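You operate a simulated robot arm through the tools that you are given. There is no shell and no other tool.

Carry out the task below with a simulated two-armed robot. There is one attempt and no reset: what you move stays moved.

Task
Flatten the bent tab of the short bracket in the lever press and put the bracket back.
Fine: raise the lever, bed the bracket, give one full stroke and leave the lever up.

The check looks at the end state, three seconds after you hand in, the way a careful person would. Anything else that was tipped, shoved, dropped, spilled or broken makes it a failure.

Robot
Two 7-joint arms with two-finger parallel grippers on one trunk that stands fixed in place. Base frame: the origin is at the foot of the trunk, x ahead of it, y to its left, z up; the work surface is at about z = 850. Units: mm, rad, N and s.
The left shoulder is at [70, 163, 1245], the right one opposite. With the tool pointing down near the work surface each hand reaches from about 380 to 880 mm from the base axis, measured 20 degrees to its own side. Payload 3.43 kg a hand.
The TCP of each hand is the grasp point between the finger pads, 34 mm short of the fingertips. In the tool frame z runs along the fingers and y along their closing line. The gripper opens to 128 mm. The fingers are 24 mm wide and 12 mm thick; the gripper's body (48 by 130 mm) begins 96 mm behind the TCP.
Orientation is that of the tool frame in the base frame, as a unit quaternion [w, x, y, z]. With the fingers straight down and closing along the base's y, the tool's x points along the base's -x, its y along +y and its z along -z.

Tools
- The arms move only by the tool play_rows. It takes "left_series", "right_series" or both (then of equal length, played together; a hand with none holds still); each is a list of rows, each a list of 6 numbers: the shift along the base's x, y, z in mm, then the turn, a rotation vector about the base's x, y, z in rad. In form: [[tx, ty, tz, rx, ry, rz], ...]. A call has 1 to 20 rows; each row shifts and turns the commanded pose from where the row before left it. "left_jaw" and "right_jaw" are, for a hand that has rows, the finger opening in mm, from 0 to 128, set as the call begins (left out, the last holds). A row lasts 0.2 s, in which the tool goes at most 50 mm and 0.15 rad; a call with a longer step from one row to the next is refused whole, and so is a gripper value outside its range. A pose out of reach is approached as far as the arm can. The call stops where the force on the tool passes 80 N (or 10 N more than at its start, if that is more) or the arm is blocked; 0.2 s more then pass. The fingers move at their own pace (about 153 mm/s each) and stop on an object; they squeeze with about 35 N. The grip force told is the motor's: it shows also when the fingers shut on nothing. Time passes only in rows, and 0.2 s behind the last, so rows that do not move let the fingers close. The reply holds the time, the measured pose of the TCP, the force on the tool along the base axes, the opening and the grip force, in the units named above and with some noise, with the torque about the TCP (base axes, N m) and any sound that the robot's microphone picked up, and new pictures: "pictures" is both (left out), scene, wrist or none (wrist: the cameras of the hands that moved).
- Cameras (640 x 400 px; columns grow to the right, rows downward): "scene" is now at [131, 41.8, 1476.1]; the picture's right is [0.45, -0.89, 0.00], its down [-0.47, -0.24, -0.85] and it looks along [0.76, 0.38, -0.53] (base axes); focal length 312 px, centre (320, 200). "left" rides on the left gripper at [76, 11, -160] in its tool frame; the picture's right is [-0.15, 0.99, 0.00], its down [-0.88, -0.13, -0.46] and it looks along [-0.45, -0.07, 0.89] (tool axes); focal length 234 px, centre (320, 200). "right" rides on the right gripper at [76, -11, -160] in its tool frame; the picture's right is [0.15, 0.99, 0.00], its down [-0.88, 0.13, -0.46] and it looks along [-0.45, 0.07, 0.89] (tool axes); focal length 234 px, centre (320, 200). There is no depth. A picture from a camera that has moved, and an enlarged one, comes with that camera's place and axes in the base frame and with its lens.
- raise_lower(by): slides the trunk up (or, below 0, down) by that many mm; the arms and the scene camera ride with it, the base frame stays. It gives what a move gives, with no picture.
- head_to(pan, tilt): turns the head with the scene camera to pan (to the left, within 1.501 rad either way) and tilt (down, from -0.506 to 1.204), counted from straight ahead of the robot. It gives what a move gives, and a new picture of the scene camera.
- enlarge(camera, box): a new picture of the part [left, top, right, bottom] of that camera's present view, enlarged. No time passes.
- close_job(): hands the job in; it is judged then, once.

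Places have to be worked out from the pictures, the camera data and where the tool is seen. Open the grippers and draw the arms clear of the work before you hand the job in, unless the task says otherwise.

The tools are called after "Emit:" by a JSON object that holds its "op" and its "data". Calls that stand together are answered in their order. play_rows: Moves the arms, as the interface text tells. Its arguments: {"type":"object","properties":{"left_series":{"type":"array"},"left_jaw":{"type":"number"},"right_series":{"type":"array"},"right_jaw":{"type":"number"},"pictures":{"type":"string","enum":["both","scene","wrist","none"]}},"required":[]} The other tools are called the same way: raise_lower (by) moves the trunk up or down; head_to (pan, tilt) turns the head that bears the scene camera; enlarge (camera, box) takes an enlarged picture of a part of a camera's view; close_job () hands the job in.

At the start:

```text
time: 0.0
left_tcp_pos: [382.5, 452.0, 1303.6]
left_tcp_rot: [0.0, -0.001, 1.0, 0.0]
left_contact_force: [0.4, 0.3, 0.4]
left_wrist_torque: [-0.03, 0.05, 0.01]
left_width: 127.9
left_gripper_force: 0.0
right_tcp_pos: [521.9, -3.9, 1235.4]
right_tcp_rot: [0.0, 0.0, 1.0, 0.0]
right_contact_force: [-0.2, 0.4, 0.1]
right_wrist_torque: [0.0, 0.02, 0.01]
right_width: 128.2
right_gripper_force: 0.1
trunk travel left (down, up): [-725.0, 215.0]
head pan, tilt (commanded): [0.469, 0.559]
```

scene: 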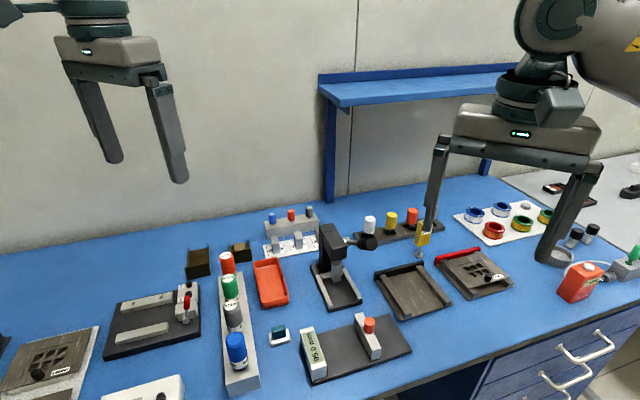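
right: 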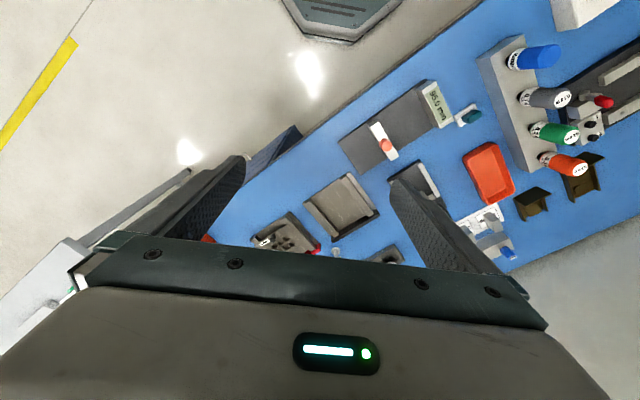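
left: 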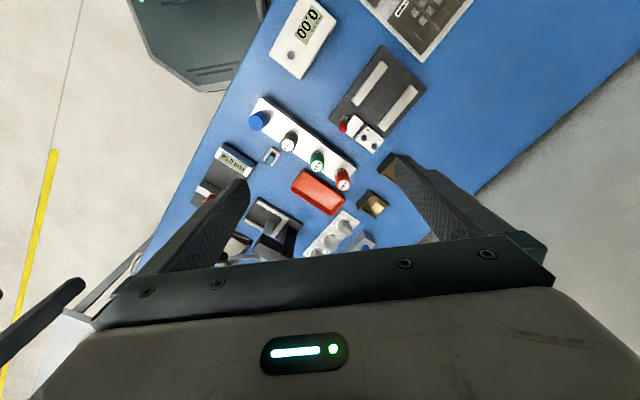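

I'll start by looking closer at the scene: the lever press seems to be the dark device near pixel (340,270) in the scene picture, and the brackets may be around (290,240) or elsewhere.

Emit:
{"op": "enlarge", "data": {"camera": "scene", "box": [240, 190, 400, 320]}}

Emit:
{"op": "enlarge", "data": {"camera": "scene", "box": [80, 240, 280, 400]}}

Emit:
{"op": "enlarge", "data": {"camera": "scene", "box": [280, 200, 520, 390]}}

Emit:
{"op": "enlarge", "data": {"camera": "left", "box": [200, 80, 420, 270]}}

Emit:
{"op": "enlarge", "data": {"camera": "right", "box": [220, 40, 640, 280]}}

```text
3.08 times, centred on (320, 255) of scene
camera zoom: at [131.0, 41.8, 1476.1], right [0.45, -0.89, 0.0], down [-0.47, -0.24, -0.85], along [0.76, 0.38, -0.53], focal length 960 px, centre (320, 31)
```

zoom: 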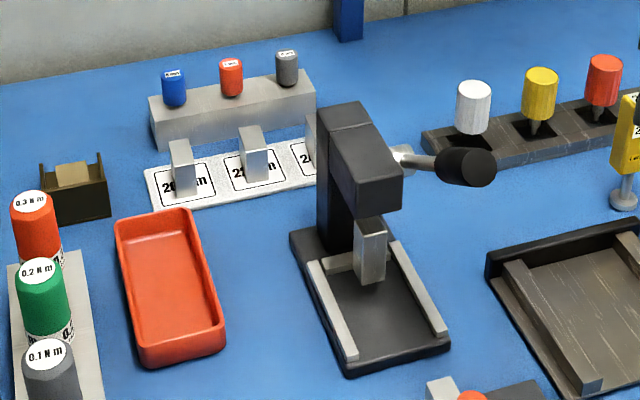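

```text
2.50 times, centred on (180, 320) of scene
camera zoom: at [131.0, 41.8, 1476.1], right [0.45, -0.89, 0.0], down [-0.47, -0.24, -0.85], along [0.76, 0.38, -0.53], focal length 780 px, centre (670, -100)
```

zoom: 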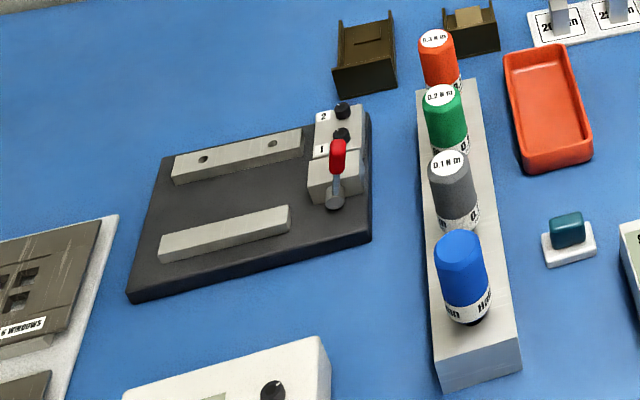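

```text
2.11 times, centred on (400, 295) of scene
camera zoom: at [131.0, 41.8, 1476.1], right [0.45, -0.89, 0.0], down [-0.47, -0.24, -0.85], along [0.76, 0.38, -0.53], focal length 657 px, centre (152, 0)
```

zoom: 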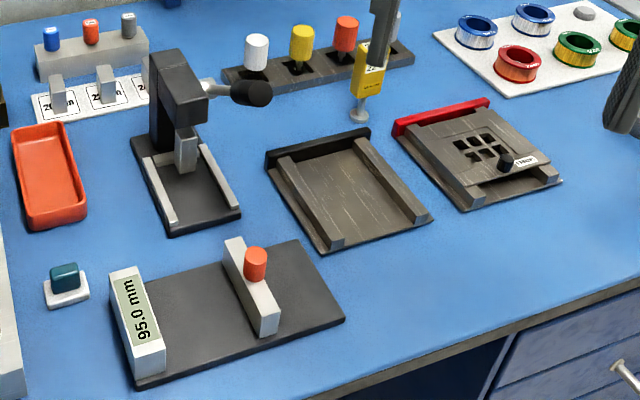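

```text
2.11 times, centred on (310, 175) of left
camera zoom: at [307.6, 463.7, 1462.6], right [0.15, 0.99, 0.0], down [0.88, -0.13, 0.46], along [0.45, -0.07, -0.89], focal length 493 px, centre (341, 253)
```

zoom: 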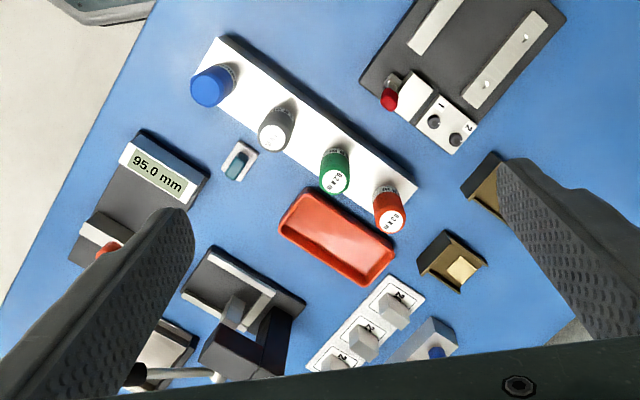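

```text
1.52 times, centred on (430, 160) of right
camera zoom: at [445.4, -14.7, 1395.8], right [-0.15, 0.99, 0.0], down [0.88, 0.13, 0.46], along [0.45, 0.07, -0.89], focal length 357 px, centre (152, 261)
```

zoom: 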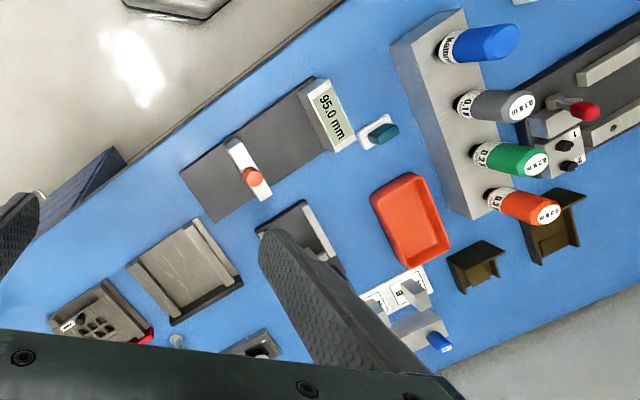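

The press is the dark frame with the black-knobbed lever. I don't yet see which object is the "short bracket", so I look at the olive items and the rest of the bench.

Emit:
{"op": "enlarge", "data": {"camera": "scene", "box": [175, 225, 265, 285]}}

Emit:
{"op": "enlarge", "data": {"camera": "left", "box": [340, 140, 440, 240]}}

Emit:
{"op": "enlarge", "data": {"camera": "right", "box": [490, 130, 640, 240]}}

Emit:
{"op": "head_to", "data": {"pan": 0.9, "tilt": 0.7}}

```text
6.67 times, centred on (220, 255) of scene
camera zoom: at [131.0, 41.8, 1476.1], right [0.45, -0.89, 0.0], down [-0.47, -0.24, -0.85], along [0.76, 0.38, -0.53], focal length 2081 px, centre (987, -167)
```

zoom: 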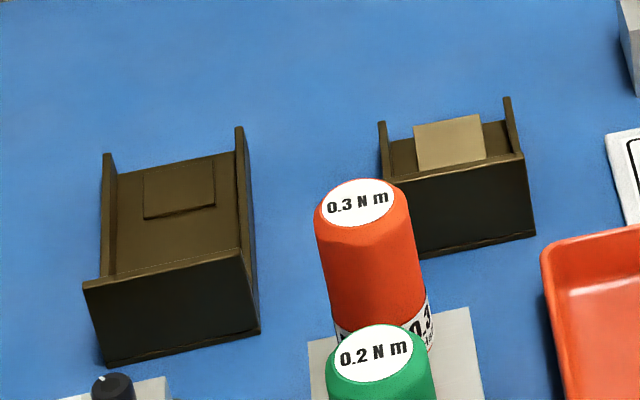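

```text
4.00 times, centred on (390, 190) of left
camera zoom: at [307.6, 463.7, 1462.6], right [0.15, 0.99, 0.0], down [0.88, -0.13, 0.46], along [0.45, -0.07, -0.89], focal length 937 px, centre (40, 240)
```

zoom: 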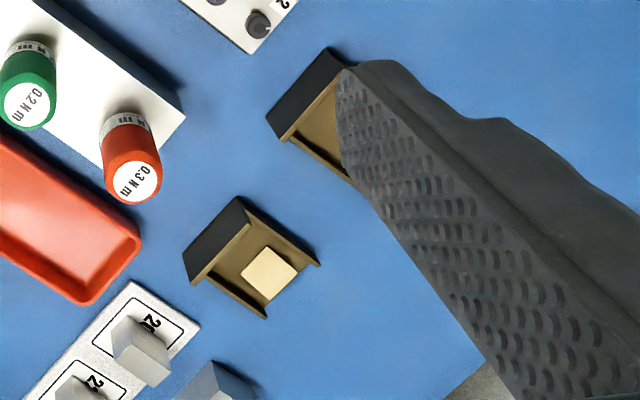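

```text
3.64 times, centred on (565, 185) of right
camera zoom: at [445.4, -14.7, 1395.8], right [-0.15, 0.99, 0.0], down [0.88, 0.13, 0.46], along [0.45, 0.07, -0.89], focal length 852 px, centre (-571, 254)
```

zoom: 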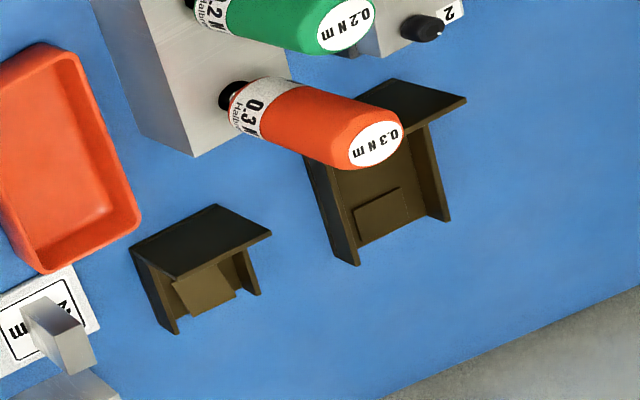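

```text
time: 0.9
left_tcp_pos: [381.8, 453.4, 1303.3]
left_tcp_rot: [-0.001, 0.001, 1.0, 0.0]
left_contact_force: [0.7, 0.6, -0.2]
left_wrist_torque: [0.03, -0.04, 0.02]
left_width: 128.1
left_gripper_force: 0.0
right_tcp_pos: [521.1, -5.7, 1236.3]
right_tcp_rot: [0.0, 0.0, 1.0, 0.0]
right_contact_force: [-0.6, 0.3, -0.2]
right_wrist_torque: [0.01, 0.04, 0.02]
right_width: 128.0
right_gripper_force: 0.0
trunk travel left (down, up): [-725.0, 215.0]
head pan, tilt (commanded): [0.901, 0.7]
camera scene: at [103.9, 67.8, 1463.7], right [0.78, -0.62, 0.0], down [-0.4, -0.5, -0.77], along [0.48, 0.6, -0.64], focal length 312 px, centre (320, 200)
```

scene: 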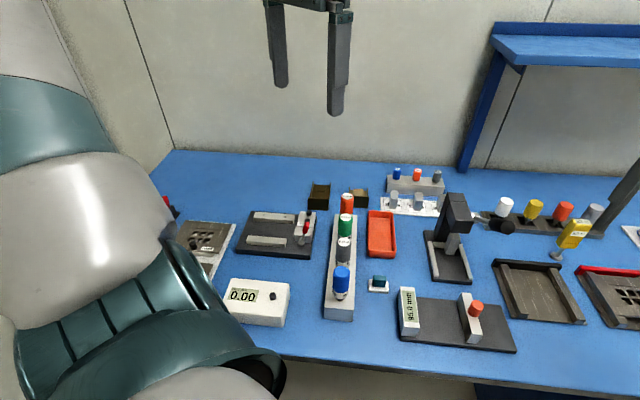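

The two olive channels behind the screwdriver rack look like the brackets: a longer one with a flush tab and a shorter one (roughly at x 640, y 550) whose tab stands up. I move the left hand over that area for a closer look from its wrist camera, staying well above everything.

Emit:
{"op": "play_rows", "data": {"left_series": [[20, 15, -28, 0, 0, 0], [20, 15, -28, 0, 0, 0], [20, 15, -28, 0, 0, 0], [20, 15, -28, 0, 0, 0], [20, 15, -28, 0, 0, 0], [20, 15, -28, 0, 0, 0]], "pictures": "wrist"}}

Emit:
{"op": "enlarge", "data": {"camera": "scene", "box": [290, 170, 390, 230]}}

Emit:
{"op": "enlarge", "data": {"camera": "scene", "box": [400, 170, 540, 300]}}

```text
time: 2.3
left_tcp_pos: [502.7, 545.1, 1134.7]
left_tcp_rot: [0.0, -0.001, 1.0, -0.001]
left_contact_force: [0.2, 0.4, 0.2]
left_wrist_torque: [0.0, 0.01, 0.02]
left_width: 127.8
left_gripper_force: 0.1
right_tcp_pos: [523.2, -3.2, 1236.3]
right_tcp_rot: [0.0, 0.0, 1.0, -0.001]
right_contact_force: [0.3, -0.1, -0.4]
right_wrist_torque: [-0.02, 0.02, 0.0]
right_width: 128.0
right_gripper_force: 0.1
trunk travel left (down, up): [-725.0, 215.0]
head pan, tilt (commanded): [0.901, 0.7]
camera left: at [428.3, 556.1, 1293.8], right [0.15, 0.99, 0.0], down [0.88, -0.13, 0.46], along [0.45, -0.07, -0.89], focal length 234 px, centre (320, 200)
```

left: 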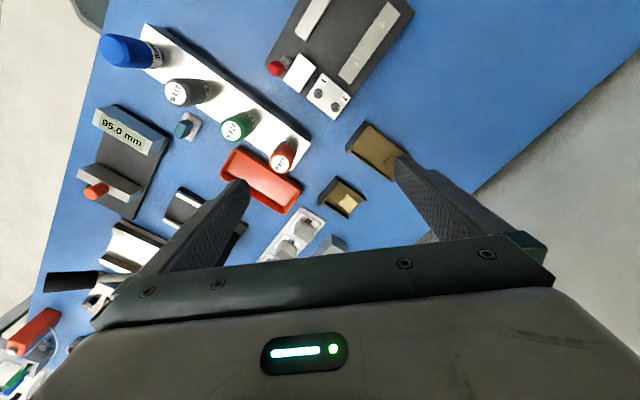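

```text
6.40 times, centred on (340, 200) of scene
camera zoom: at [105.5, 68.6, 1463.5], right [0.78, -0.62, 0.0], down [-0.4, -0.51, -0.76], along [0.47, 0.6, -0.65], focal length 1998 px, centre (192, 200)
```

zoom: 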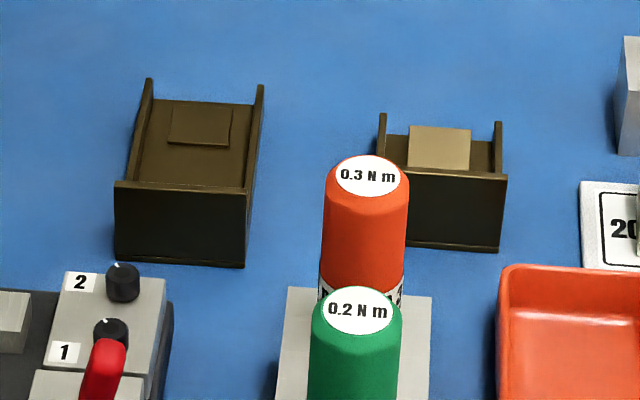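

```text
3.08 times, centred on (470, 235) of scene
camera zoom: at [105.5, 68.6, 1463.5], right [0.78, -0.62, 0.0], down [-0.4, -0.51, -0.76], along [0.47, 0.6, -0.65], focal length 960 px, centre (-142, 92)
```

zoom: 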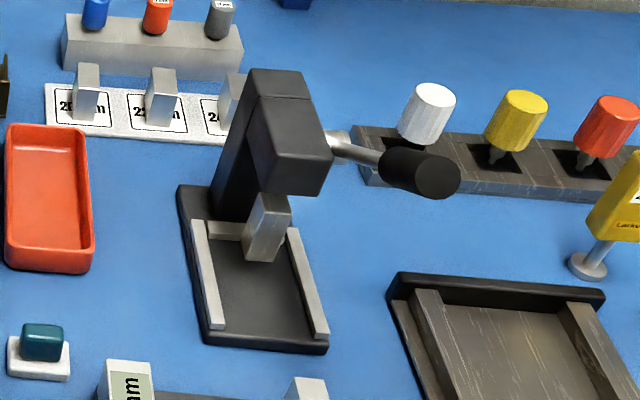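

The short bracket sits near the centre of the left wrist view. I enlarge it, and look at the press as well.

Emit:
{"op": "enlarge", "data": {"camera": "left", "box": [300, 110, 420, 230]}}

Emit:
{"op": "enlarge", "data": {"camera": "left", "box": [80, 150, 300, 290]}}

```text
3.33 times, centred on (360, 170) of left
camera zoom: at [428.3, 556.1, 1293.8], right [0.15, 0.99, 0.0], down [0.88, -0.13, 0.46], along [0.45, -0.07, -0.89], focal length 781 px, centre (187, 300)
```

zoom: 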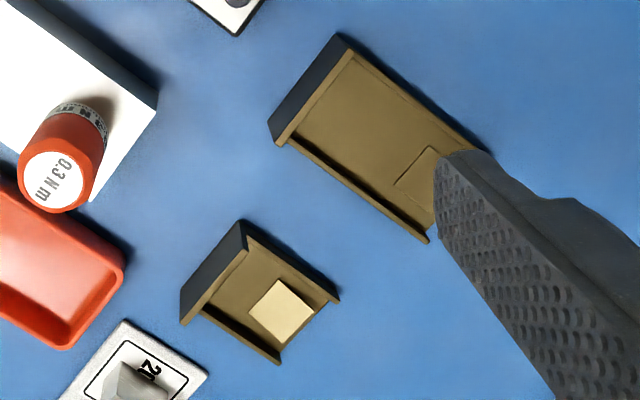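

```text
2.86 times, centred on (190, 220) of left
camera zoom: at [428.3, 556.1, 1293.8], right [0.15, 0.99, 0.0], down [0.88, -0.13, 0.46], along [0.45, -0.07, -0.89], focal length 669 px, centre (691, 143)
```

zoom: 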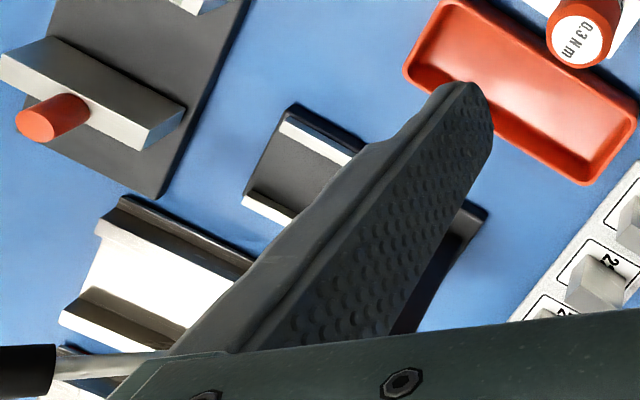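

The bracket appears to be a three-walled channel, open at the far end, yawed about 45°, with front-bottom corners near (645,518) and (604,561). I tilt the left hand forward for a lower viewing angle to learn wall heights.

Emit:
{"op": "play_rows", "data": {"left_series": [[-12, 3, -25, 0, -0.12, 0], [-12, 3, -25, 0, -0.12, 0], [-12, 3, -25, 0, -0.12, 0], [-12, 3, -25, 0, -0.12, 0], [-12, 3, -25, 0, -0.12, 0]], "pictures": "wrist"}}

Emit:
{"op": "enlarge", "data": {"camera": "left", "box": [260, 130, 400, 220]}}

Emit:
{"op": "enlarge", "data": {"camera": "left", "box": [60, 100, 260, 260]}}

```text
time: 3.5
left_tcp_pos: [443.4, 558.5, 1009.7]
left_tcp_rot: [0.297, 0.0, 0.955, -0.002]
left_contact_force: [-0.4, 0.3, -0.4]
left_wrist_torque: [-0.03, -0.03, 0.03]
left_width: 127.8
left_gripper_force: 0.0
right_tcp_pos: [522.0, -2.0, 1236.0]
right_tcp_rot: [0.0, 0.001, 1.0, -0.001]
right_contact_force: [0.2, 0.1, 0.2]
right_wrist_torque: [-0.05, 0.01, -0.02]
right_width: 127.9
right_gripper_force: 0.1
trunk travel left (down, up): [-725.0, 215.0]
head pan, tilt (commanded): [0.901, 0.7]
camera left: at [291.1, 569.2, 1097.6], right [0.12, 0.99, 0.08], down [0.47, -0.13, 0.88], along [0.88, -0.07, -0.48], focal length 234 px, centre (320, 200)
```

left: 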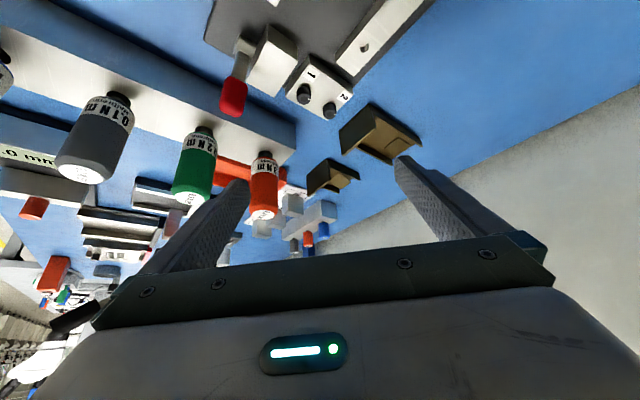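

```text
4.44 times, centred on (330, 175) of left
camera zoom: at [291.1, 569.2, 1097.6], right [0.12, 0.99, 0.08], down [0.47, -0.13, 0.88], along [0.88, -0.07, -0.48], focal length 1041 px, centre (276, 311)
```

zoom: 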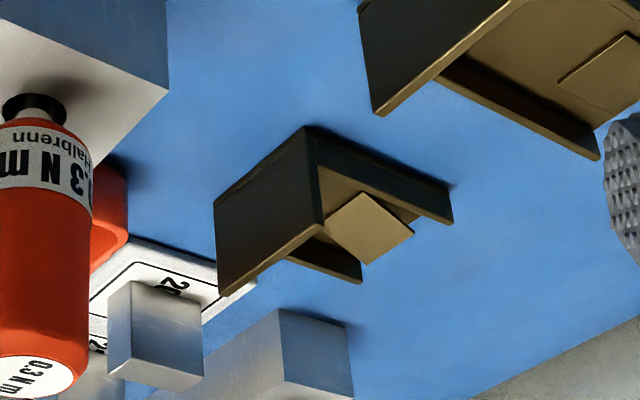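

```text
2.50 times, centred on (160, 180) of left
camera zoom: at [291.1, 569.2, 1097.6], right [0.12, 0.99, 0.08], down [0.47, -0.13, 0.88], along [0.88, -0.07, -0.48], focal length 585 px, centre (720, 250)
```

zoom: 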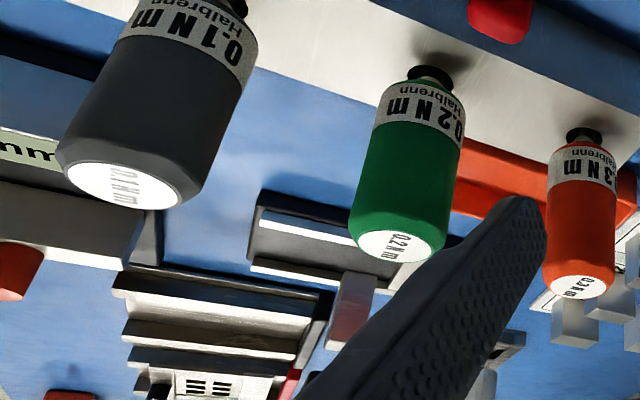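

The bracket is a low-flanged floor plate with one tall (≈46 mm) end wall facing the robot and the tab bent up near its open end. The press is yawed about the same way, with its lever knob near (633,181,1045). I bring the right hand round (high and clear) to view the press from its right side.

Emit:
{"op": "play_rows", "data": {"right_series": [[1, 6, -10, 0, 0, 0.15], [1, 6, -11, 0, 0, 0.15], [1, 6, -11, 0, 0, 0.15], [1, 6, -11, 0, 0, 0.15], [1, 6, -11, 0, 0, 0.15], [1, 6, -11, 0, 0, 0.15], [1, 6, -11, 0.098, -0.078, 0], [1, 6, -11, 0.098, -0.078, 0], [1, 5, -11, 0.098, -0.078, 0], [0, 4, -11, 0.098, -0.078, 0]], "pictures": "both"}}

Emit:
{"op": "enlarge", "data": {"camera": "right", "box": [240, 120, 400, 240]}}

```text
time: 5.7
left_tcp_pos: [442.7, 556.9, 1010.6]
left_tcp_rot: [0.296, 0.0, 0.955, 0.0]
left_contact_force: [0.5, -0.1, 0.3]
left_wrist_torque: [0.01, 0.01, 0.01]
left_width: 128.0
left_gripper_force: 0.0
right_tcp_pos: [530.0, 50.6, 1126.9]
right_tcp_rot: [0.224, -0.421, 0.872, 0.109]
right_contact_force: [0.7, 0.1, 0.4]
right_wrist_torque: [0.02, 0.01, 0.02]
right_width: 128.0
right_gripper_force: 0.0
trunk travel left (down, up): [-725.0, 215.0]
head pan, tilt (commanded): [0.901, 0.7]
camera scene: at [103.7, 66.5, 1463.8], right [0.78, -0.62, 0.0], down [-0.4, -0.5, -0.77], along [0.47, 0.6, -0.64], focal length 312 px, centre (320, 200)
camera right: at [450.0, -67.2, 1230.5], right [-0.85, 0.52, -0.07], down [0.24, 0.51, 0.82], along [0.46, 0.69, -0.56], focal length 234 px, centre (320, 200)
```

scene: 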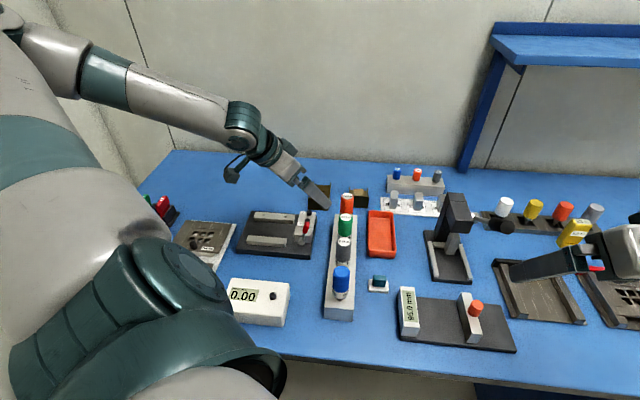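
right: 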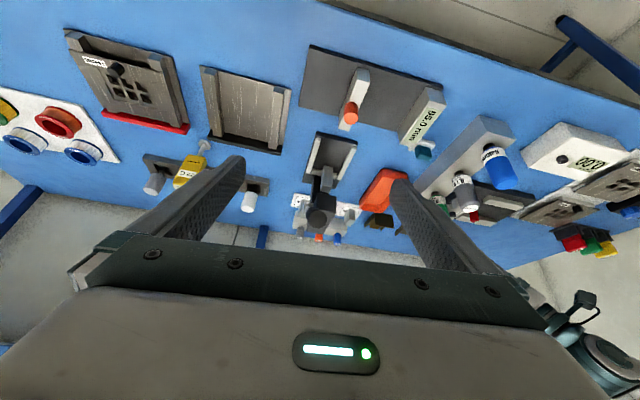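

```text
3.33 times, centred on (320, 180) of right
camera zoom: at [450.0, -67.2, 1230.5], right [-0.85, 0.52, -0.07], down [0.24, 0.51, 0.82], along [0.46, 0.69, -0.56], focal length 781 px, centre (320, 267)
```

zoom: 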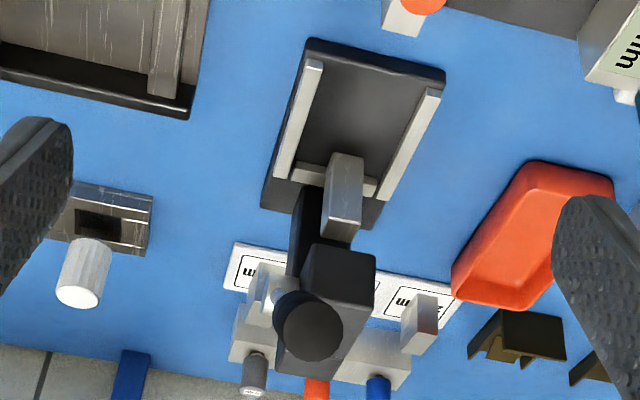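

Now I see the press clearly (image upside-down): two rails, a cross stop, a ram under the head, and the lever pointing forward and slightly up toward the right camera. I enlarge further to triangulate ram height and lever angle.

Emit:
{"op": "enlarge", "data": {"camera": "right", "box": [295, 130, 365, 174]}}

Emit:
{"op": "enlarge", "data": {"camera": "right", "box": [290, 160, 370, 210]}}

Emit:
{"op": "enlarge", "data": {"camera": "scene", "box": [410, 185, 530, 290]}}

```text
9.09 times, centred on (330, 152) of right
camera zoom: at [450.0, -67.2, 1230.5], right [-0.85, 0.52, -0.07], down [0.24, 0.51, 0.82], along [0.46, 0.69, -0.56], focal length 2129 px, centre (229, 636)
```

zoom: 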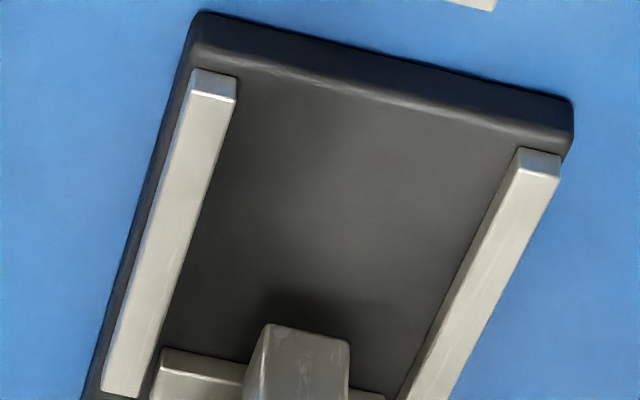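

```text
8.00 times, centred on (330, 185) of right
camera zoom: at [450.0, -67.2, 1230.5], right [-0.85, 0.52, -0.07], down [0.24, 0.51, 0.82], along [0.46, 0.69, -0.56], focal length 1873 px, centre (240, 320)
```

zoom: 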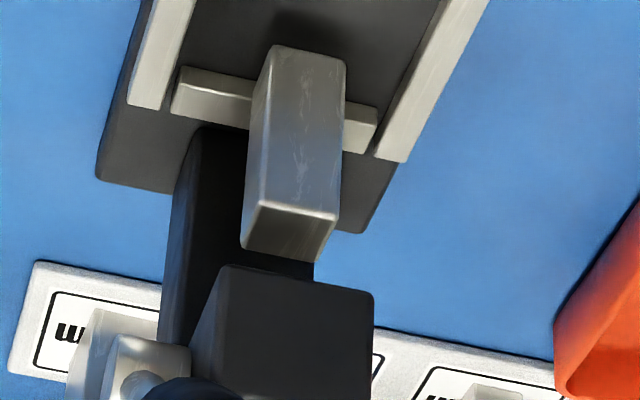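

```text
3.81 times, centred on (470, 238) of scene
camera zoom: at [103.7, 66.5, 1463.8], right [0.78, -0.62, 0.0], down [-0.4, -0.5, -0.77], along [0.47, 0.6, -0.64], focal length 1189 px, centre (-251, 57)
```

zoom: 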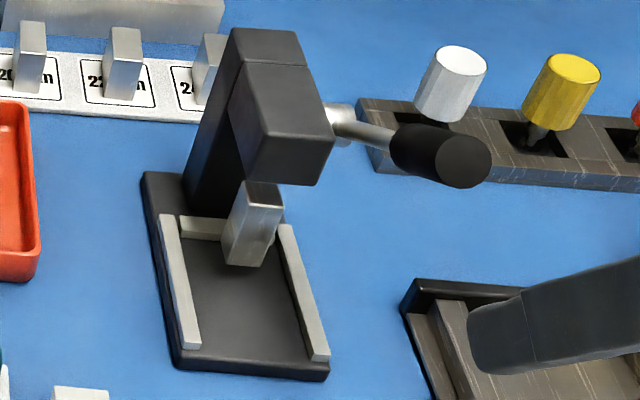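

By triangulation the lever pivot is near (705,257,973) and the lever points forward and up about 36°, knob end near (608,169,1069); the ram bottom is ≈882 with the rails' top ≈868, so the lever is only part-way up. I bring the right hand upright above the knob with fingers across it (yaw ≈0.76), and turn the head to the press.

Emit:
{"op": "play_rows", "data": {"right_series": [[10, 15, 20, -0.098, 0.078, 0], [22, 30, 13, -0.098, 0.078, 0], [22, 30, 5, -0.098, 0.078, 0], [22, 30, 5, -0.098, 0.078, 0], [15, 20, 0, 0, 0, -0.14]], "right_jaw": 70, "pictures": "wrist"}}

Emit:
{"op": "head_to", "data": {"pan": 0.42, "tilt": 0.7}}

Emit:
{"op": "enlarge", "data": {"camera": "right", "box": [240, 100, 400, 220]}}

Emit:
{"op": "enlarge", "data": {"camera": "scene", "box": [260, 120, 400, 240]}}

```text
time: 6.9
left_tcp_pos: [443.0, 557.9, 1009.3]
left_tcp_rot: [0.296, 0.001, 0.955, 0.0]
left_contact_force: [-0.5, 0.2, -0.4]
left_wrist_torque: [-0.01, -0.01, 0.0]
left_width: 128.3
left_gripper_force: 0.0
right_tcp_pos: [622.2, 178.0, 1168.2]
right_tcp_rot: [-0.001, -0.37, 0.929, 0.0]
right_contact_force: [-0.3, -0.1, -1.2]
right_wrist_torque: [-0.02, 0.02, 0.04]
right_width: 69.9
right_gripper_force: 0.1
trunk travel left (down, up): [-725.0, 215.0]
head pan, tilt (commanded): [0.901, 0.7]
camera right: at [574.1, 118.5, 1328.7], right [-0.79, 0.62, 0.0], down [0.55, 0.7, 0.45], along [0.28, 0.36, -0.89], focal length 234 px, centre (320, 200)
```

right: 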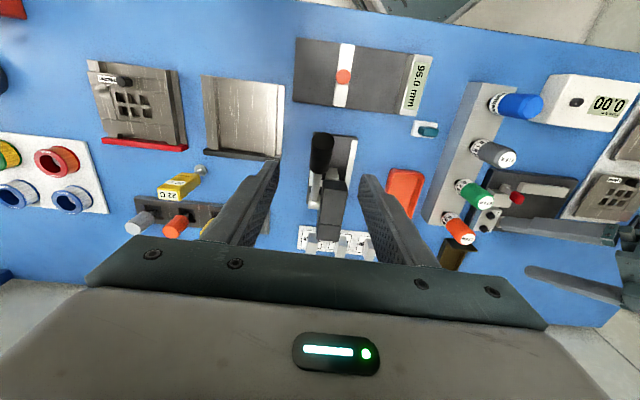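

```text
time: 7.8
left_tcp_pos: [442.8, 557.3, 1009.8]
left_tcp_rot: [0.296, 0.001, 0.955, 0.0]
left_contact_force: [0.3, 0.2, 0.3]
left_wrist_torque: [0.02, 0.0, 0.02]
left_width: 128.1
left_gripper_force: 0.1
right_tcp_pos: [621.3, 177.3, 1168.7]
right_tcp_rot: [0.001, -0.371, 0.929, 0.0]
right_contact_force: [0.8, -0.7, -0.7]
right_wrist_torque: [-0.02, -0.01, -0.01]
right_width: 69.7
right_gripper_force: 0.0
trunk travel left (down, up): [-725.0, 215.0]
head pan, tilt (commanded): [0.421, 0.7]
camera scene: at [128.6, 36.4, 1463.7], right [0.41, -0.91, 0.0], down [-0.59, -0.26, -0.76], along [0.7, 0.31, -0.64], focal length 312 px, centre (320, 200)
```

scene: 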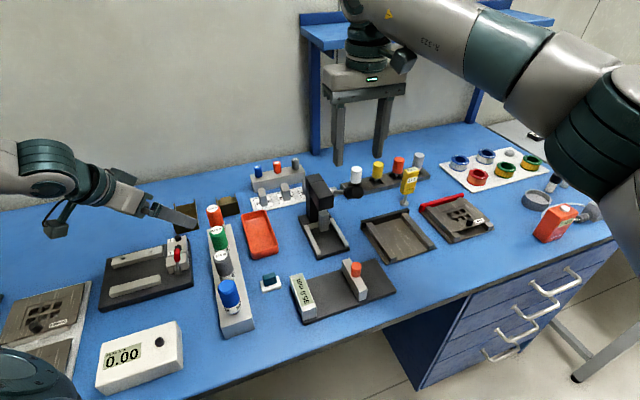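

```text
3.33 times, centred on (320, 160) of right
camera zoom: at [574.1, 117.9, 1328.4], right [-0.79, 0.62, 0.0], down [0.55, 0.7, 0.46], along [0.28, 0.36, -0.89], focal length 781 px, centre (320, 333)
```

zoom: 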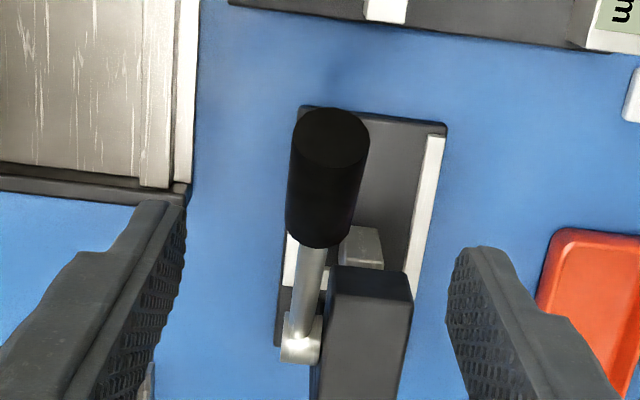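

```text
3.33 times, centred on (330, 180) of scene
camera zoom: at [128.6, 36.4, 1463.7], right [0.41, -0.91, 0.0], down [-0.59, -0.26, -0.76], along [0.7, 0.31, -0.64], focal length 1041 px, centre (287, 267)
```

zoom: 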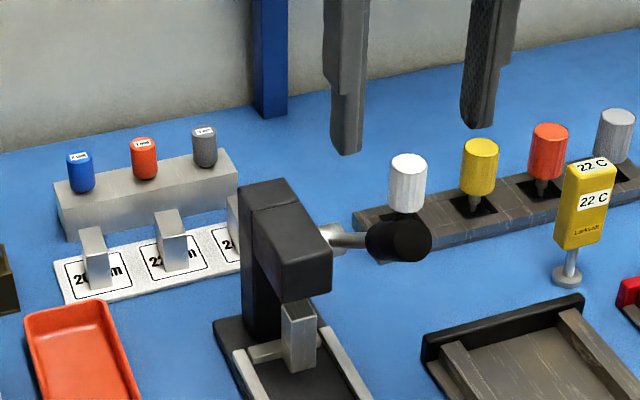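

The fingers straddle the knob's line well (knob end refined to about (608,168,1069)). I descend so the TCP sits on the knob axis near its outer end (z≈1058).

Emit:
{"op": "play_rows", "data": {"right_series": [[-1, 1, -27, 0, 0, 0], [0, 0, -28, 0, 0, 0], [0, 0, -28, 0, 0, 0], [0, 0, -27, 0, 0, 0]], "pictures": "both"}}

Emit:
{"op": "enlarge", "data": {"camera": "scene", "box": [280, 120, 400, 220]}}

Emit:
{"op": "enlarge", "data": {"camera": "right", "box": [240, 120, 400, 240]}}

```text
time: 8.8
left_tcp_pos: [442.4, 556.5, 1008.6]
left_tcp_rot: [0.295, 0.0, 0.956, 0.0]
left_contact_force: [-1.0, -0.7, -0.2]
left_wrist_torque: [-0.02, -0.01, 0.02]
left_width: 128.2
left_gripper_force: 0.0
right_tcp_pos: [619.8, 179.2, 1056.0]
right_tcp_rot: [0.0, -0.371, 0.929, 0.0]
right_contact_force: [-0.1, -0.4, 0.0]
right_wrist_torque: [-0.04, 0.03, -0.02]
right_width: 70.0
right_gripper_force: 0.0
trunk travel left (down, up): [-725.0, 215.0]
head pan, tilt (commanded): [0.421, 0.7]
camera scene: at [129.3, 35.9, 1463.7], right [0.41, -0.91, 0.0], down [-0.59, -0.26, -0.76], along [0.7, 0.31, -0.64], focal length 312 px, centre (320, 200)
camera right: at [572.6, 119.5, 1216.6], right [-0.79, 0.62, 0.0], down [0.55, 0.7, 0.46], along [0.28, 0.36, -0.89], focal length 234 px, centre (320, 200)
```

scene: 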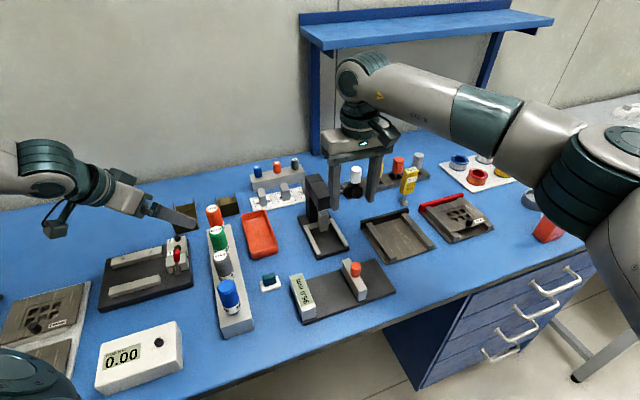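
right: 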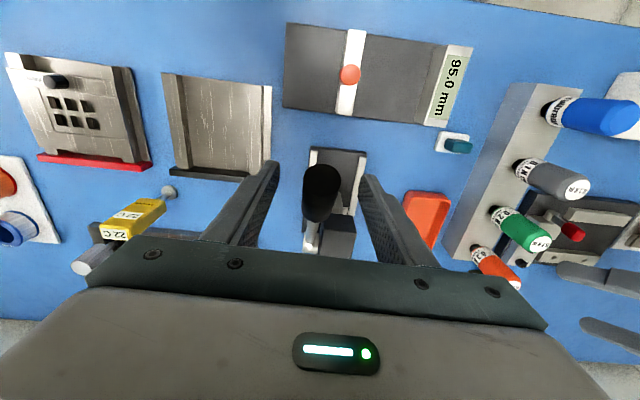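

```text
4.00 times, centred on (340, 170) of scene
camera zoom: at [129.3, 35.9, 1463.7], right [0.41, -0.91, 0.0], down [-0.59, -0.26, -0.76], along [0.7, 0.31, -0.64], focal length 1249 px, centre (240, 320)
```

zoom: 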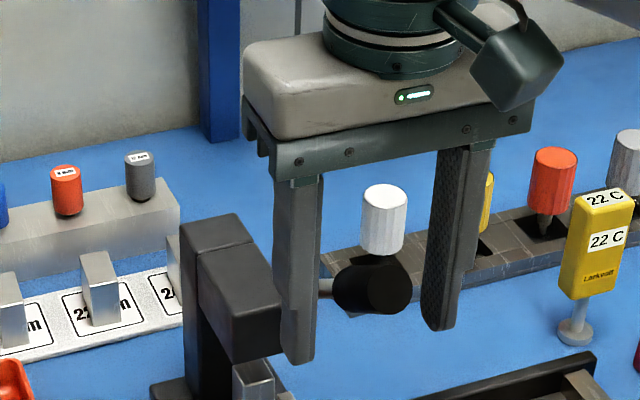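

```text
3.33 times, centred on (320, 180) of right
camera zoom: at [572.6, 119.5, 1216.6], right [-0.79, 0.62, 0.0], down [0.55, 0.7, 0.46], along [0.28, 0.36, -0.89], focal length 781 px, centre (320, 267)
```

zoom: 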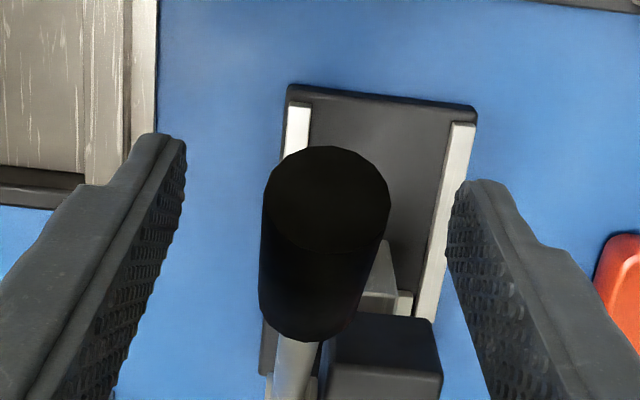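

The knob lies between the fingers, about 2 mm toward the press side. I nudge and close on it.

Emit:
{"op": "play_rows", "data": {"right_series": [[-1.3, 1.4, 0, 0, 0, 0], [0, 0, 0, 0, 0, 0], [0, 0, 0, 0, 0, 0], [0, 0, 0, 0, 0, 0]], "right_jaw": 0, "pictures": "wrist"}}

```text
time: 9.8
left_tcp_pos: [443.7, 556.3, 1009.9]
left_tcp_rot: [0.295, -0.001, 0.956, 0.002]
left_contact_force: [-0.9, 0.7, 0.2]
left_wrist_torque: [0.02, 0.0, -0.01]
left_width: 127.8
left_gripper_force: 0.0
right_tcp_pos: [619.7, 178.6, 1056.3]
right_tcp_rot: [-0.001, -0.37, 0.929, 0.001]
right_contact_force: [7.5, -8.8, 1.3]
right_wrist_torque: [0.68, 0.46, 1.0]
right_width: 25.9
right_gripper_force: 45.1
trunk travel left (down, up): [-725.0, 215.0]
head pan, tilt (commanded): [0.421, 0.7]
camera right: at [572.6, 118.8, 1217.0], right [-0.79, 0.62, 0.0], down [0.55, 0.7, 0.46], along [0.28, 0.36, -0.89], focal length 234 px, centre (320, 200)
```

right: 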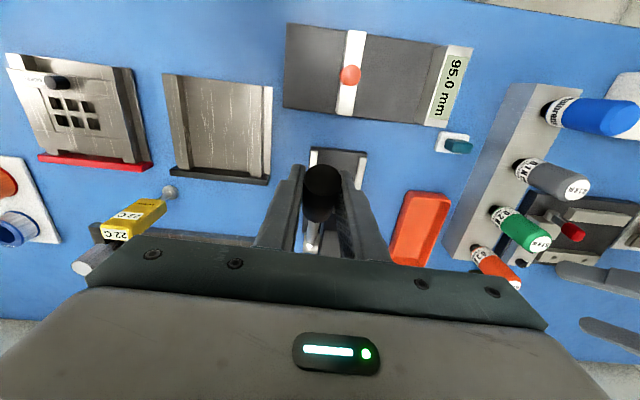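

Grip on the 26 mm knob is firm (small side load of ~11 N). I now raise the lever along its arc by about 0.24 rad and watch the forces.

Emit:
{"op": "play_rows", "data": {"right_series": [[5.5, 3.9, 8.57, 0, 0, 0], [5.57, 5.29, 8.42, 0, 0, 0], [6.05, 5.75, 7.77, 0, 0, 0]], "pictures": "both"}}

Emit:
{"op": "enlarge", "data": {"camera": "scene", "box": [270, 120, 390, 260]}}

```text
time: 10.6
left_tcp_pos: [443.4, 557.9, 1009.3]
left_tcp_rot: [0.295, 0.0, 0.955, 0.0]
left_contact_force: [-0.1, -0.2, 0.3]
left_wrist_torque: [0.0, -0.03, 0.01]
left_width: 128.0
left_gripper_force: 0.1
right_tcp_pos: [636.0, 196.2, 1082.0]
right_tcp_rot: [-0.002, -0.371, 0.929, 0.0]
right_contact_force: [0.6, -4.9, -19.9]
right_wrist_torque: [-0.66, 1.94, 1.42]
right_width: 26.3
right_gripper_force: 45.0
trunk travel left (down, up): [-725.0, 215.0]
head pan, tilt (commanded): [0.421, 0.7]
camera scene: at [131.2, 36.5, 1463.2], right [0.41, -0.91, 0.0], down [-0.59, -0.26, -0.76], along [0.7, 0.31, -0.65], focal length 312 px, centre (320, 200)
camera right: at [589.8, 135.5, 1242.3], right [-0.79, 0.62, 0.0], down [0.55, 0.7, 0.45], along [0.28, 0.36, -0.89], focal length 234 px, centre (320, 200)
```

scene: 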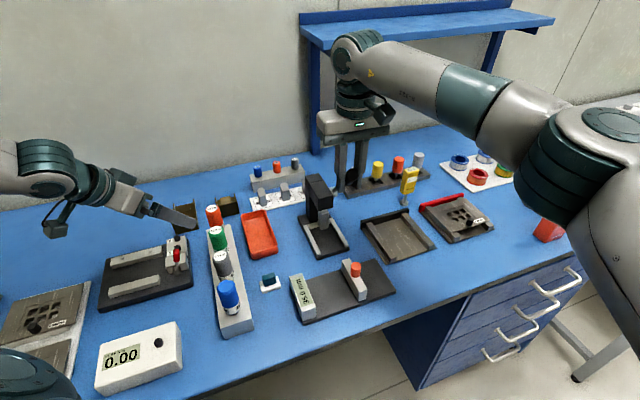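
right: 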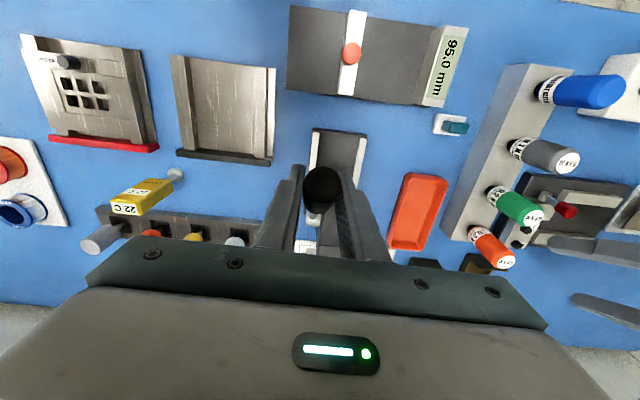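

```text
2.86 times, centred on (330, 190) of scene
camera zoom: at [131.2, 36.5, 1463.2], right [0.41, -0.91, 0.0], down [-0.59, -0.26, -0.76], along [0.7, 0.31, -0.65], focal length 892 px, centre (291, 229)
```

zoom: 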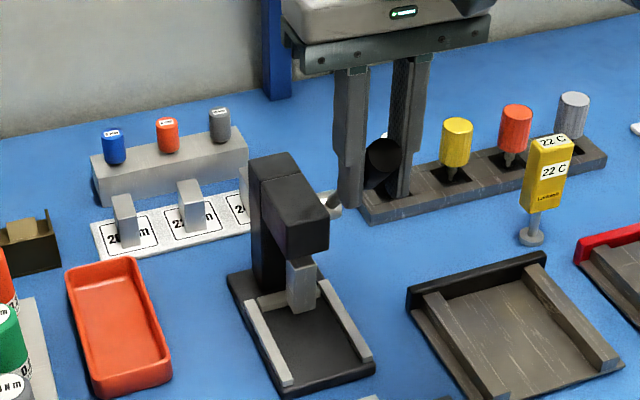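

The lever follows smoothly with about 20 N resistance and the TCP stays on the predicted arc. I continue upward another 0.24 rad.

Emit:
{"op": "play_rows", "data": {"right_series": [[6.42, 6.1, 6.99, 0, 0, 0], [6.91, 6.57, 6.26, 0, 0, 0], [7.25, 6.89, 5.47, 0, 0, 0]], "pictures": "both"}}

Emit:
{"op": "enlarge", "data": {"camera": "scene", "box": [270, 120, 390, 260]}}

```text
time: 11.4
left_tcp_pos: [443.4, 556.1, 1009.7]
left_tcp_rot: [0.295, 0.001, 0.956, -0.001]
left_contact_force: [0.3, -0.2, -0.3]
left_wrist_torque: [0.01, 0.02, 0.02]
left_width: 127.7
left_gripper_force: 0.1
right_tcp_pos: [656.9, 214.4, 1100.9]
right_tcp_rot: [0.0, -0.37, 0.929, 0.0]
right_contact_force: [-5.0, -6.9, -18.7]
right_wrist_torque: [-0.35, 2.45, 1.3]
right_width: 25.8
right_gripper_force: 44.9
trunk travel left (down, up): [-725.0, 215.0]
head pan, tilt (commanded): [0.421, 0.7]
camera scene: at [130.4, 35.9, 1463.5], right [0.41, -0.91, 0.0], down [-0.59, -0.26, -0.76], along [0.7, 0.31, -0.65], focal length 312 px, centre (320, 200)
camera right: at [609.8, 155.5, 1261.4], right [-0.79, 0.62, 0.0], down [0.55, 0.7, 0.45], along [0.28, 0.36, -0.89], focal length 234 px, centre (320, 200)
```

scene: 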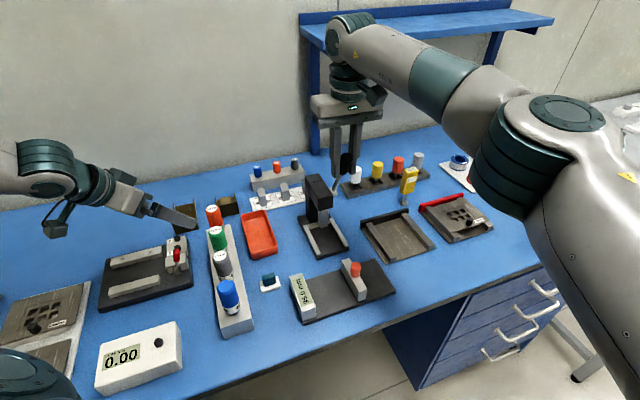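
right: 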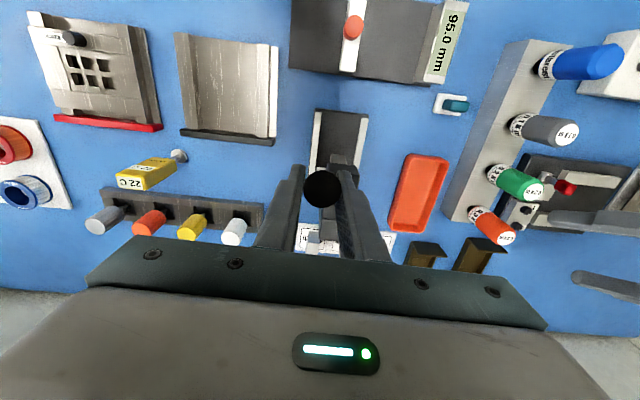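

```text
2.86 times, centred on (330, 190) of scene
camera zoom: at [130.4, 35.9, 1463.5], right [0.41, -0.91, 0.0], down [-0.59, -0.26, -0.76], along [0.7, 0.31, -0.65], focal length 892 px, centre (291, 229)
```

zoom: 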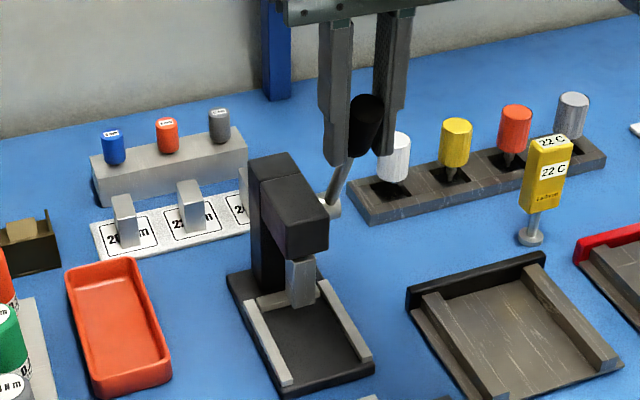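

The ram rises and the lever is now about 63° up with no stop felt. I continue in smaller pieces to find the upper stop.

Emit:
{"op": "play_rows", "data": {"right_series": [[8.0, 7.6, 4.4, 0, 0, 0], [7.78, 7.39, 3.8, 0, 0, 0]], "pictures": "scene"}}

Emit:
{"op": "enlarge", "data": {"camera": "scene", "box": [270, 120, 390, 260]}}

```text
time: 12.0
left_tcp_pos: [440.8, 562.2, 1008.1]
left_tcp_rot: [0.296, -0.001, 0.955, -0.002]
left_contact_force: [0.1, 0.9, -0.2]
left_wrist_torque: [-0.01, 0.04, -0.01]
left_width: 127.7
left_gripper_force: 0.2
right_tcp_pos: [664.0, 222.5, 1106.1]
right_tcp_rot: [-0.002, -0.374, 0.927, 0.001]
right_contact_force: [-22.6, 13.3, -25.2]
right_wrist_torque: [-0.48, 2.08, 0.86]
right_width: 26.2
right_gripper_force: 45.0
right hand out of reach, approached as far as the arm can: row 1, 2
trunk travel left (down, up): [-725.0, 215.0]
head pan, tilt (commanded): [0.421, 0.7]
camera scene: at [127.5, 42.4, 1463.3], right [0.41, -0.91, 0.0], down [-0.59, -0.27, -0.76], along [0.7, 0.31, -0.65], focal length 312 px, centre (320, 200)
```

scene: 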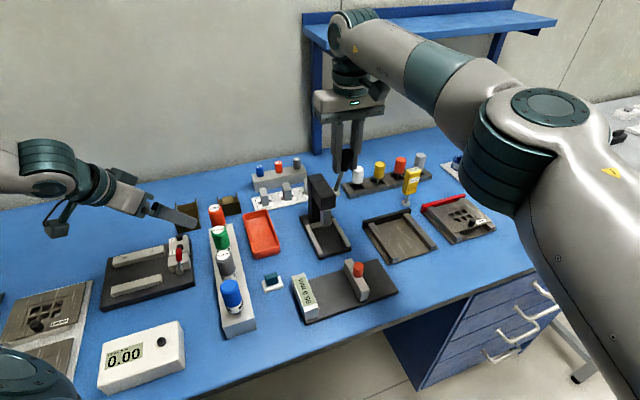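

```text
2.86 times, centred on (330, 190) of scene
camera zoom: at [127.5, 42.4, 1463.3], right [0.41, -0.91, 0.0], down [-0.59, -0.27, -0.76], along [0.7, 0.31, -0.65], focal length 892 px, centre (291, 229)
```

zoom: 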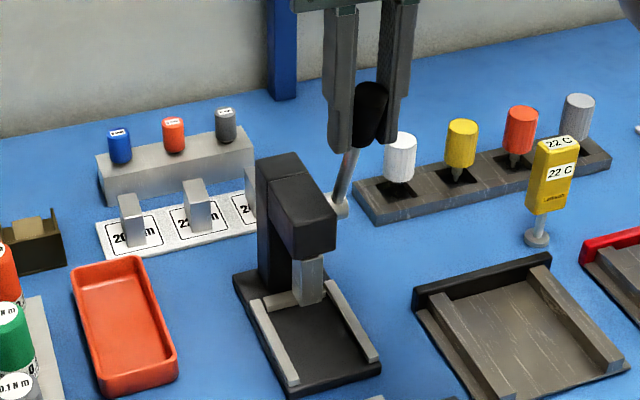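

The right arm is at its reach limit at about 68°. Pitching the tool forward (fingers toward the press) brings the wrist closer, so I rotate the hand about the knob while holding the TCP there.

Emit:
{"op": "play_rows", "data": {"right_series": [[-3, -3, -1, 0.09, -0.095, 0], [0, 0, 0, 0.09, -0.095, 0], [0, 0, 0, 0.09, -0.095, 0]], "pictures": "both"}}

Emit:
{"op": "enlarge", "data": {"camera": "scene", "box": [270, 120, 390, 260]}}

```text
time: 12.8
left_tcp_pos: [441.0, 560.2, 1010.8]
left_tcp_rot: [0.297, -0.001, 0.955, -0.001]
left_contact_force: [-0.9, -0.6, -0.4]
left_wrist_torque: [-0.02, 0.01, 0.05]
left_width: 128.0
left_gripper_force: 0.2
right_tcp_pos: [656.9, 216.8, 1106.8]
right_tcp_rot: [0.178, -0.366, 0.91, 0.075]
right_contact_force: [-30.0, 18.7, -20.4]
right_wrist_torque: [-0.47, 2.27, 0.96]
right_width: 26.0
right_gripper_force: 45.1
trunk travel left (down, up): [-725.0, 215.0]
head pan, tilt (commanded): [0.421, 0.7]
camera scene: at [126.1, 39.1, 1463.8], right [0.41, -0.91, 0.0], down [-0.59, -0.27, -0.77], along [0.7, 0.31, -0.64], focal length 312 px, centre (320, 200)
camera right: at [571.9, 117.8, 1225.9], right [-0.78, 0.62, -0.05], down [0.38, 0.54, 0.76], along [0.49, 0.57, -0.65], focal length 234 px, centre (320, 200)
```

scene: 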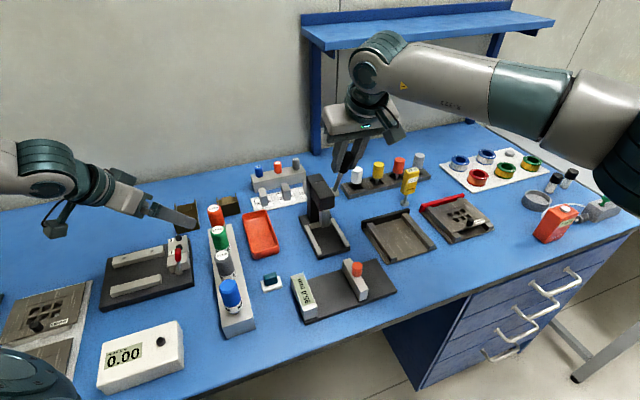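
right: 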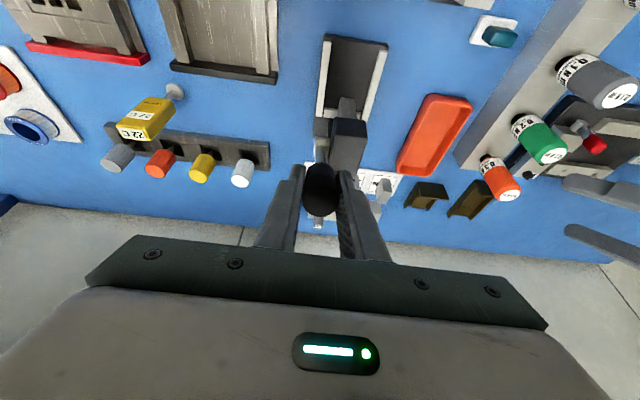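

```text
2.86 times, centred on (330, 190) of scene
camera zoom: at [126.1, 39.1, 1463.8], right [0.41, -0.91, 0.0], down [-0.59, -0.27, -0.77], along [0.7, 0.31, -0.64], focal length 892 px, centre (291, 229)
```

zoom: 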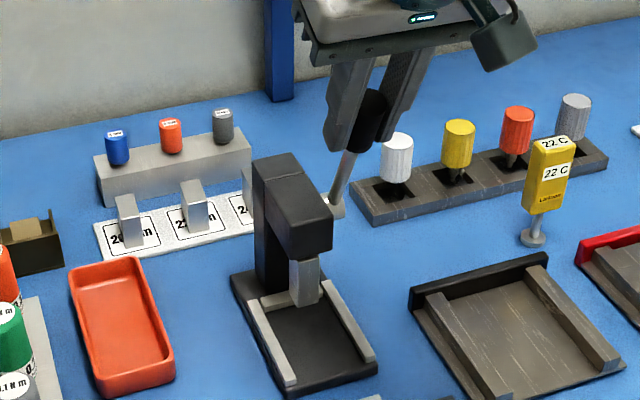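

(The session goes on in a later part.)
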